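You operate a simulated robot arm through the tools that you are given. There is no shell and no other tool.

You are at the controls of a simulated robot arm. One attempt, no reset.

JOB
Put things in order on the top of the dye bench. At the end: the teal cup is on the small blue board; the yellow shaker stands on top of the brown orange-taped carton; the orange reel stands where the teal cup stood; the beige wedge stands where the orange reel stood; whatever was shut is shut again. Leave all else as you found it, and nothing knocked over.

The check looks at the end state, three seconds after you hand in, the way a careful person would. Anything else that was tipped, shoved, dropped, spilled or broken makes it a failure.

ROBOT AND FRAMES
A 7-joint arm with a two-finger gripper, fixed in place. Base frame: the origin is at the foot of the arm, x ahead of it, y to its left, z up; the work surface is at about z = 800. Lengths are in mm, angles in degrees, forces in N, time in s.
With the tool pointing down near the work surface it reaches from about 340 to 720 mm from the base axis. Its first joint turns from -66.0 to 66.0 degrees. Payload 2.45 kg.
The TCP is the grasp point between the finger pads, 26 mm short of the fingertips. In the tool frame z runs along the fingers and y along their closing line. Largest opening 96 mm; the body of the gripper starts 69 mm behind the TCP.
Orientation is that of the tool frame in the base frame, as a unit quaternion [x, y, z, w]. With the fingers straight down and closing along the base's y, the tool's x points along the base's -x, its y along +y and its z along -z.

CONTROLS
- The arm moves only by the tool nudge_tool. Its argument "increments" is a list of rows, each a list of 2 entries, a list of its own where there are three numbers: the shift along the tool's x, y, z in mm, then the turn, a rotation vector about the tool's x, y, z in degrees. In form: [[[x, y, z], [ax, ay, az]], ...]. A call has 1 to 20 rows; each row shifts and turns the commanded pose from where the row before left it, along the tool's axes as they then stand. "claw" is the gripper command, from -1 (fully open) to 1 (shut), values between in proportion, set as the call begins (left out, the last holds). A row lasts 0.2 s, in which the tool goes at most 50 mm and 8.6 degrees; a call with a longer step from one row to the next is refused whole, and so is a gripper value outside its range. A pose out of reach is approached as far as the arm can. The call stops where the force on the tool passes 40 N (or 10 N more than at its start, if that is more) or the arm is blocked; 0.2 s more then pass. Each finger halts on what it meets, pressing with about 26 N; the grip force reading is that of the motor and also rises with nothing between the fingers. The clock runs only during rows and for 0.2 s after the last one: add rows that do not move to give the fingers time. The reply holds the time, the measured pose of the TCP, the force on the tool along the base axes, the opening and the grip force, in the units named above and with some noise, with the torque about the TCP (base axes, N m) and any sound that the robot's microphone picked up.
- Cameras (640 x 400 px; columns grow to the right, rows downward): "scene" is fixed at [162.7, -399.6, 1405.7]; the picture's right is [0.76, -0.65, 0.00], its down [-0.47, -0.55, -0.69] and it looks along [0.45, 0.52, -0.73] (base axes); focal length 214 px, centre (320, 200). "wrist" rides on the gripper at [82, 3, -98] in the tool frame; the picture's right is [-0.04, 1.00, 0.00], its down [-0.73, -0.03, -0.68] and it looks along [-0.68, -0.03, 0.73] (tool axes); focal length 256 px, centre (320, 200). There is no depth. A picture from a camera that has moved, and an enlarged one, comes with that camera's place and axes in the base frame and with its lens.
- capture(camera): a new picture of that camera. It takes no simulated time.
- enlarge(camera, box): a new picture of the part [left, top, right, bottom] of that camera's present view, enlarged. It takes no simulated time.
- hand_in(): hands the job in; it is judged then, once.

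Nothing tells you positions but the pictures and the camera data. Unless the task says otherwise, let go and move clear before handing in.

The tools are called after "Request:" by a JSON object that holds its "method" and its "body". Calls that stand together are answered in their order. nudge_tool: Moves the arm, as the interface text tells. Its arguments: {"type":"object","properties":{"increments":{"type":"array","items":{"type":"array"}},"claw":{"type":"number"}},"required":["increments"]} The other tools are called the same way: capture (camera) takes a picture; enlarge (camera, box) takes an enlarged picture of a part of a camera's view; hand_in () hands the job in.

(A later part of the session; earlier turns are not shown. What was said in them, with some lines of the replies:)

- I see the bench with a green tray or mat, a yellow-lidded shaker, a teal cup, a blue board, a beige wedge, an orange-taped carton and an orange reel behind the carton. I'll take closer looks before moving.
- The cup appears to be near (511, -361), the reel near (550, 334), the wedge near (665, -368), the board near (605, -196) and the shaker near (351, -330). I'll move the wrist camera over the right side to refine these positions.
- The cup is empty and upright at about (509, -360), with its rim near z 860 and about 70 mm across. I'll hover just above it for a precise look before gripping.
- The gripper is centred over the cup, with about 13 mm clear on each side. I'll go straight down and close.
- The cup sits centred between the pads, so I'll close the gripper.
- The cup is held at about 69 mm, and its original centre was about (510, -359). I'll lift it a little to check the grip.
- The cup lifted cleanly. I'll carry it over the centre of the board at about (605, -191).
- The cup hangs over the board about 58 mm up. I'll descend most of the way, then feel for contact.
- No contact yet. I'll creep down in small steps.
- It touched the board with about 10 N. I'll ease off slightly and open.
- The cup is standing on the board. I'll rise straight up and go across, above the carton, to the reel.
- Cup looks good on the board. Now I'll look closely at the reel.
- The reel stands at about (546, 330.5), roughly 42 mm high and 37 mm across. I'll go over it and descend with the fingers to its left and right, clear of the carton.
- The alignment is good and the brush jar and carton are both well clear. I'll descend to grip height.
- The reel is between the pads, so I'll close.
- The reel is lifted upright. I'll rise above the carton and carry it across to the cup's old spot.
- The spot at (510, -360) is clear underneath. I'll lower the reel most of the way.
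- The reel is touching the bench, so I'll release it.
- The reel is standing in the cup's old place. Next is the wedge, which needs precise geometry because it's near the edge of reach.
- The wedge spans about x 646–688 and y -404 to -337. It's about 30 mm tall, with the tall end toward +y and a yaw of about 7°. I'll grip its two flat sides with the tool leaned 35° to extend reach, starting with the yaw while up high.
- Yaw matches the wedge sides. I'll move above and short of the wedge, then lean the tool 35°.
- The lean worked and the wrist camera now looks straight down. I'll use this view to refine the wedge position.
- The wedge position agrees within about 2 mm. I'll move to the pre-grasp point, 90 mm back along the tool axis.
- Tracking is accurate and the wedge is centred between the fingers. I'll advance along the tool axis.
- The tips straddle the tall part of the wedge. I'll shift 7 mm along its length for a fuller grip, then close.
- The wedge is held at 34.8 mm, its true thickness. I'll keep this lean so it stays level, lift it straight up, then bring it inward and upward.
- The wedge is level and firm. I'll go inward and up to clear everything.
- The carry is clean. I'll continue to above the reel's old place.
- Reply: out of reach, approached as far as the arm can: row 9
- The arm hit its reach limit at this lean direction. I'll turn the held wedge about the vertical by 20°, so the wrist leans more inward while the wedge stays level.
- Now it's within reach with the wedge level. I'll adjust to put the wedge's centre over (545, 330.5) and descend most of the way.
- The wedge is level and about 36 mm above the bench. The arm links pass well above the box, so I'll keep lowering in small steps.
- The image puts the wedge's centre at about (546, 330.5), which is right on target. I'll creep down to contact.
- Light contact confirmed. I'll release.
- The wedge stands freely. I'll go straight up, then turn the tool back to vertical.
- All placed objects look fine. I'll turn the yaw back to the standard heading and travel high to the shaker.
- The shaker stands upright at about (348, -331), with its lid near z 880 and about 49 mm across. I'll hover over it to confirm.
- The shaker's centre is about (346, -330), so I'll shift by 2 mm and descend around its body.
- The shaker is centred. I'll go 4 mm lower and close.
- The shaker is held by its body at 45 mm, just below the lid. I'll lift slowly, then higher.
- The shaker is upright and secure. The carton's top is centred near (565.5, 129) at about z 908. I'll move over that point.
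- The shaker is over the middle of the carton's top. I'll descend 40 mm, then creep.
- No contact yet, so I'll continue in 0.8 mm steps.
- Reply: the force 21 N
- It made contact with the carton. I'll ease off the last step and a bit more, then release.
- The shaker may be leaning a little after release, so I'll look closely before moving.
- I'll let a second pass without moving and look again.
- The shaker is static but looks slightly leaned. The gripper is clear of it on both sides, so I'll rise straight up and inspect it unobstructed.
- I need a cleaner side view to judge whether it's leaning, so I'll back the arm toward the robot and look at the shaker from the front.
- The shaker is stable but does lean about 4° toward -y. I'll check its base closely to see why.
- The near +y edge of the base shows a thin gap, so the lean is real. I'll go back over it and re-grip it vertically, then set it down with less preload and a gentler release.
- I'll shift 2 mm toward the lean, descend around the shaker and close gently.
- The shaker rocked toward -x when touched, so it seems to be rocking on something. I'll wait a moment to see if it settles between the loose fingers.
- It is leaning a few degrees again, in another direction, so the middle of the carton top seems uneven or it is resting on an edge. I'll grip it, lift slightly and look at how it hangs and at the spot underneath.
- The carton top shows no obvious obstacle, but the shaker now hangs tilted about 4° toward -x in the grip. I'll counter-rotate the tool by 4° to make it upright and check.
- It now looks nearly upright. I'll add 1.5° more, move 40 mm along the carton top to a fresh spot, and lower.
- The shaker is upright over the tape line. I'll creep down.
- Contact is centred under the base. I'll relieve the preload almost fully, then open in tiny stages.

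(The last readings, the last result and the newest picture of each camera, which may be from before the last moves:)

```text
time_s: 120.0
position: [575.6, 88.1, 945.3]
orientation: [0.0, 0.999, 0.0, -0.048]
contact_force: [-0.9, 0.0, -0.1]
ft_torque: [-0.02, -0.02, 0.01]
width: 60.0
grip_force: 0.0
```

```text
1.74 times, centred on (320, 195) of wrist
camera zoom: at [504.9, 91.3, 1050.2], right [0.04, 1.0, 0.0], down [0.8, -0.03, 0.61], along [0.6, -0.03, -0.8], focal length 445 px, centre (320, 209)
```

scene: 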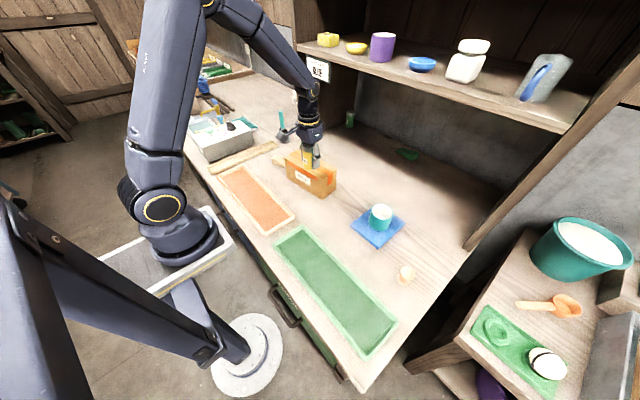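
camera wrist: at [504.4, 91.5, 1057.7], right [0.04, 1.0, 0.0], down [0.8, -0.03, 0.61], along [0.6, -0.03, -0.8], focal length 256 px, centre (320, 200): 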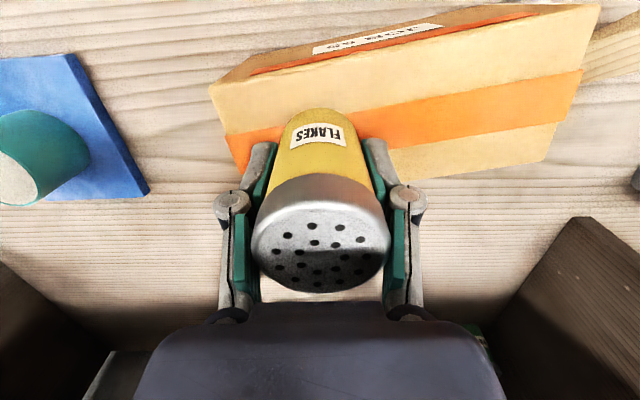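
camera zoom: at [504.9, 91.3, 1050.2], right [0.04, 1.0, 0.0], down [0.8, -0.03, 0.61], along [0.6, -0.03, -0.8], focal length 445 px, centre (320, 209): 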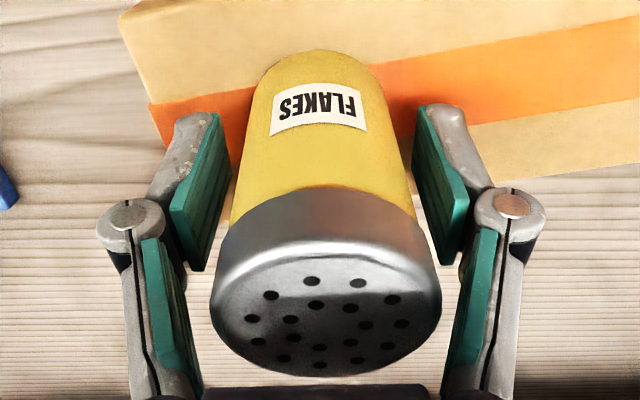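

It now stands much straighter at about 2–3°. I'll open fully and check that it stays put.

Request:
{"method": "nudge_tool", "body": {"increments": [[[0, 0, 0], [0, 0, 0]], [[0, 0, 0], [0, 0, 0]], [[0, 0, 0], [0, 0, 0]], [[0, 0, 0], [0, 0, 0]], [[0, 0, 0], [0, 0, 0]]], "claw": -1}}

Request:
{"method": "nudge_tool", "body": {"increments": [[[0.5, 0, -5], [0, 0, 0]], [[1, 0, -10], [0, 0, 0]], [[1.4, 0, -15], [0, 0, 0]], [[1.9, 0, -20], [0, 0, 0]], [[1.9, 0, -20], [0, 0, 0]], [[1.9, 0, -20], [0, 0, 0]], [[1, 0, -10], [0, -5.5, 0]], [[0, 0, 0], [0, 0, 0]]]}}

Request:
{"method": "enlarge", "body": {"camera": "scene", "box": [290, 125, 350, 175]}}

Request:
{"method": "enlarge", "body": {"camera": "wrist", "box": [240, 40, 380, 170]}}

```text
time_s: 121.2
position: [576.0, 87.1, 946.6]
orientation: [0.0, 0.999, 0.0, -0.048]
contact_force: [0.0, 0.3, -0.4]
ft_torque: [-0.01, 0.03, -0.02]
width: 96.0
grip_force: 0.1
```

```text
time_s: 123.0
position: [574.6, 87.7, 1045.6]
orientation: [0.0, 1.0, 0.0, 0.0]
contact_force: [0.0, 0.4, 0.6]
ft_torque: [-0.01, -0.01, 0.02]
width: 95.6
grip_force: 0.0
```

```text
8.00 times, centred on (320, 150) of scene
camera zoom: at [162.7, -399.6, 1405.7], right [0.76, -0.65, 0.0], down [-0.47, -0.55, -0.69], along [0.45, 0.52, -0.73], focal length 1716 px, centre (320, 600)
```

zoom: 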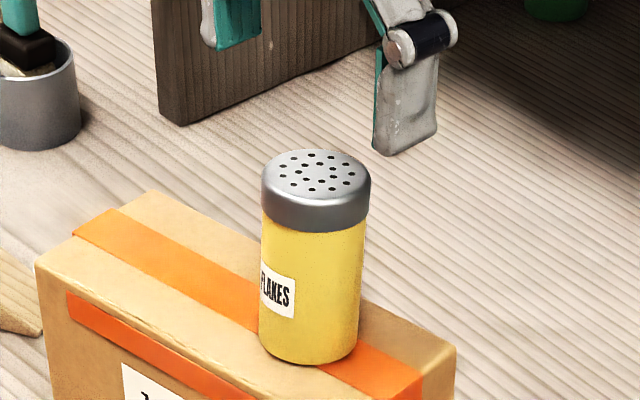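

```text
3.08 times, centred on (310, 105) of wrist
camera zoom: at [494.4, 91.1, 1143.1], right [0.04, 1.0, 0.0], down [0.73, -0.03, 0.68], along [0.68, -0.03, -0.73], focal length 788 px, centre (351, 492)
```

zoom: 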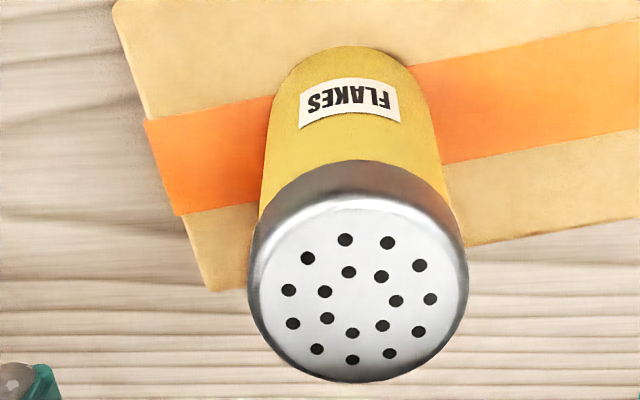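

The shaker stands stably on the carton, within a few degrees of vertical as it was in the tray, and the carton hasn't moved. I'll withdraw up and clear, then check the whole scene.

Request:
{"method": "nudge_tool", "body": {"increments": [[[0, 0, -30], [0, 0, 0]], [[0, 0, -40], [0, 0, 0]], [[10, -10, -40], [0, 0, 0]], [[20, -20, -30], [0, 0, 0]], [[20, -20, -15], [0, 0, 0]], [[20, -25, 0], [0, 0, 0]], [[20, -25, 0], [0, 0, 0]], [[5, 0, 0], [0, 0, 0]], [[0, 0, 0], [0, 0, 0]], [[0, 0, 0], [0, 0, 0]]]}}

Request:
{"method": "capture", "body": {"camera": "scene"}}

Request:
{"method": "capture", "body": {"camera": "wrist"}}

Request:
{"method": "enlarge", "body": {"camera": "scene", "box": [260, 130, 480, 300]}}

Request:
{"method": "enlarge", "body": {"camera": "scene", "box": [290, 125, 350, 175]}}

```text
time_s: 125.2
position: [481.6, -12.7, 1202.5]
orientation: [0.0, 1.0, -0.001, 0.0]
contact_force: [-0.1, 0.2, 0.3]
ft_torque: [-0.02, 0.03, 0.06]
width: 96.0
grip_force: 0.1
```

```text
taken
```

scene: 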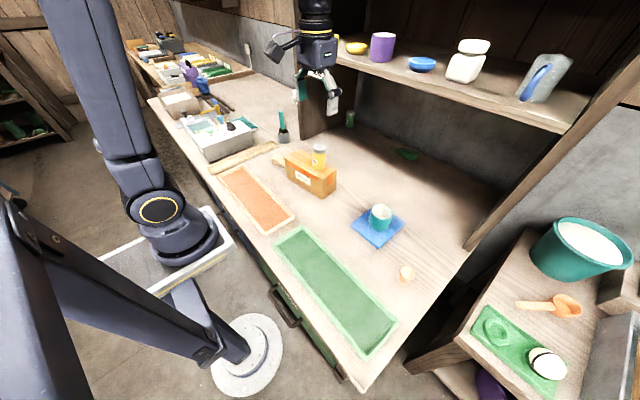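

```text
taken
camera wrist: at [400.1, -8.9, 1298.9], right [0.04, 1.0, 0.0], down [0.73, -0.03, 0.68], along [0.68, -0.03, -0.73], focal length 256 px, centre (320, 200)
```

wrist: 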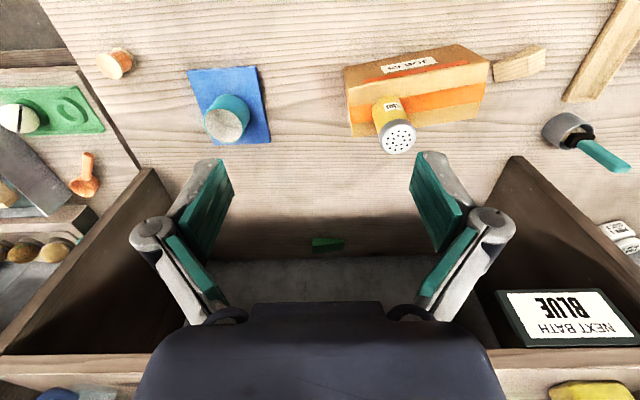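

```text
2.35 times, centred on (370, 215) of scene
camera zoom: at [162.7, -399.6, 1405.7], right [0.76, -0.65, 0.0], down [-0.47, -0.55, -0.69], along [0.45, 0.52, -0.73], focal length 505 px, centre (202, 165)
```

zoom: 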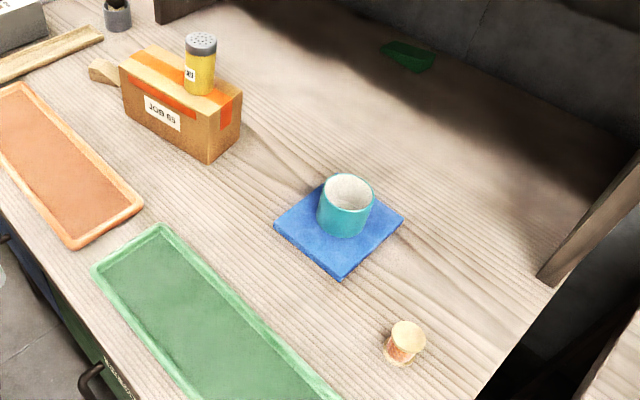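

```text
8.00 times, centred on (320, 150) of scene
camera zoom: at [162.7, -399.6, 1405.7], right [0.76, -0.65, 0.0], down [-0.47, -0.55, -0.69], along [0.45, 0.52, -0.73], focal length 1716 px, centre (320, 600)
```

zoom: 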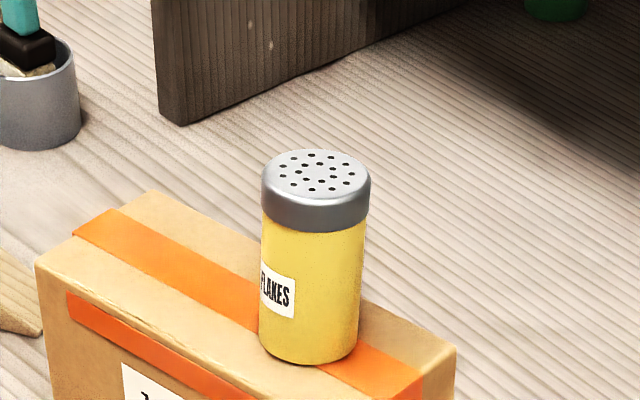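

The layout looks right. I'll double-check the reel, wedge and cup close up.

Request:
{"method": "enlarge", "body": {"camera": "wrist", "box": [80, 30, 160, 90]}}

Request:
{"method": "enlarge", "body": {"camera": "scene", "box": [380, 250, 440, 300]}}

Request:
{"method": "enlarge", "body": {"camera": "wrist", "box": [330, 30, 560, 170]}}

Request:
{"method": "enlarge", "body": {"camera": "scene", "box": [180, 80, 320, 200]}}

```text
6.67 times, centred on (120, 60) of wrist
camera zoom: at [400.1, -8.9, 1298.9], right [0.04, 1.0, 0.0], down [0.73, -0.03, 0.68], along [0.68, -0.03, -0.73], focal length 1707 px, centre (1653, 1133)
```

zoom: 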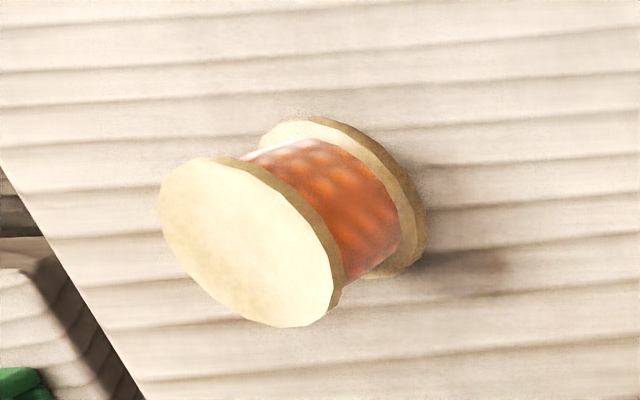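

```text
8.00 times, centred on (410, 275) of scene
camera zoom: at [162.7, -399.6, 1405.7], right [0.76, -0.65, 0.0], down [-0.47, -0.55, -0.69], along [0.45, 0.52, -0.73], focal length 1716 px, centre (-400, -400)
```

zoom: 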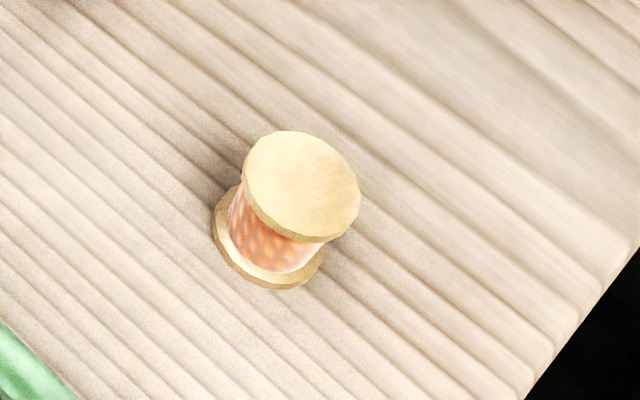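

```text
2.78 times, centred on (445, 100) of wrist
camera zoom: at [400.1, -8.9, 1298.9], right [0.04, 1.0, 0.0], down [0.73, -0.03, 0.68], along [0.68, -0.03, -0.73], focal length 712 px, centre (-28, 478)
```

zoom: 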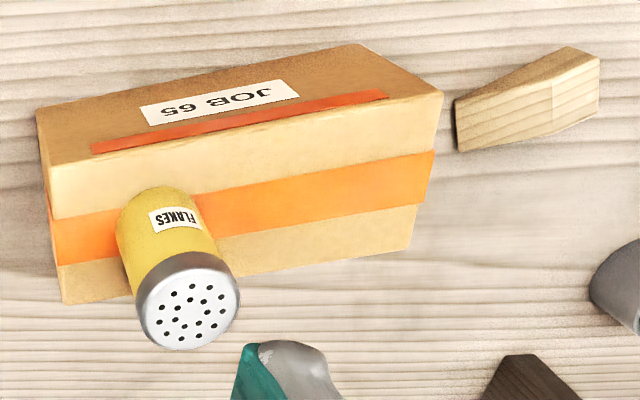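

```text
3.33 times, centred on (250, 140) of scene
camera zoom: at [162.7, -399.6, 1405.7], right [0.76, -0.65, 0.0], down [-0.47, -0.55, -0.69], along [0.45, 0.52, -0.73], focal length 715 px, centre (553, 400)
```

zoom: 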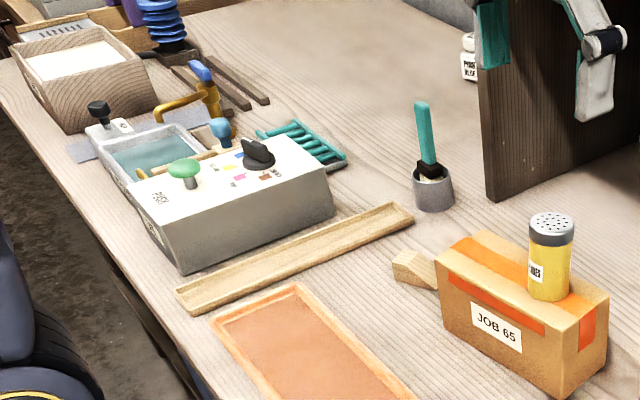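

Everything is in its place: the cup on the board, the reel on the cup's old spot, the wedge on the reel's old spot, and the shaker standing on the carton. Nothing was opened or knocked over, and the arm is clear, so I'm handing in.

Request:
{"method": "hand_in", "body": {}}

```text
The job is handed in.
```

The four moves are done, the gripper is open and clear, and the job is handed in. I haven't seen the result of the check.

- **Teal cup:** it stands near the middle of the small blue board.
- **Orange reel:** it stands upright where the cup was, within a couple of millimetres by my measurements.
- **Beige wedge:** it stands where the reel was. It is turned about 20° from its old heading, because the arm could not reach that spot at the original angle.
- **Yellow shaker:** it stands on the brown carton, about 40 mm off the centre of the top. It leaned 4–5° after the first placement, so I picked it up and set it down again. It now leans roughly 3° and did not move over the last few seconds I watched.

I opened nothing, so there was nothing to shut again. The last pictures show nothing knocked over and the carton where it was.
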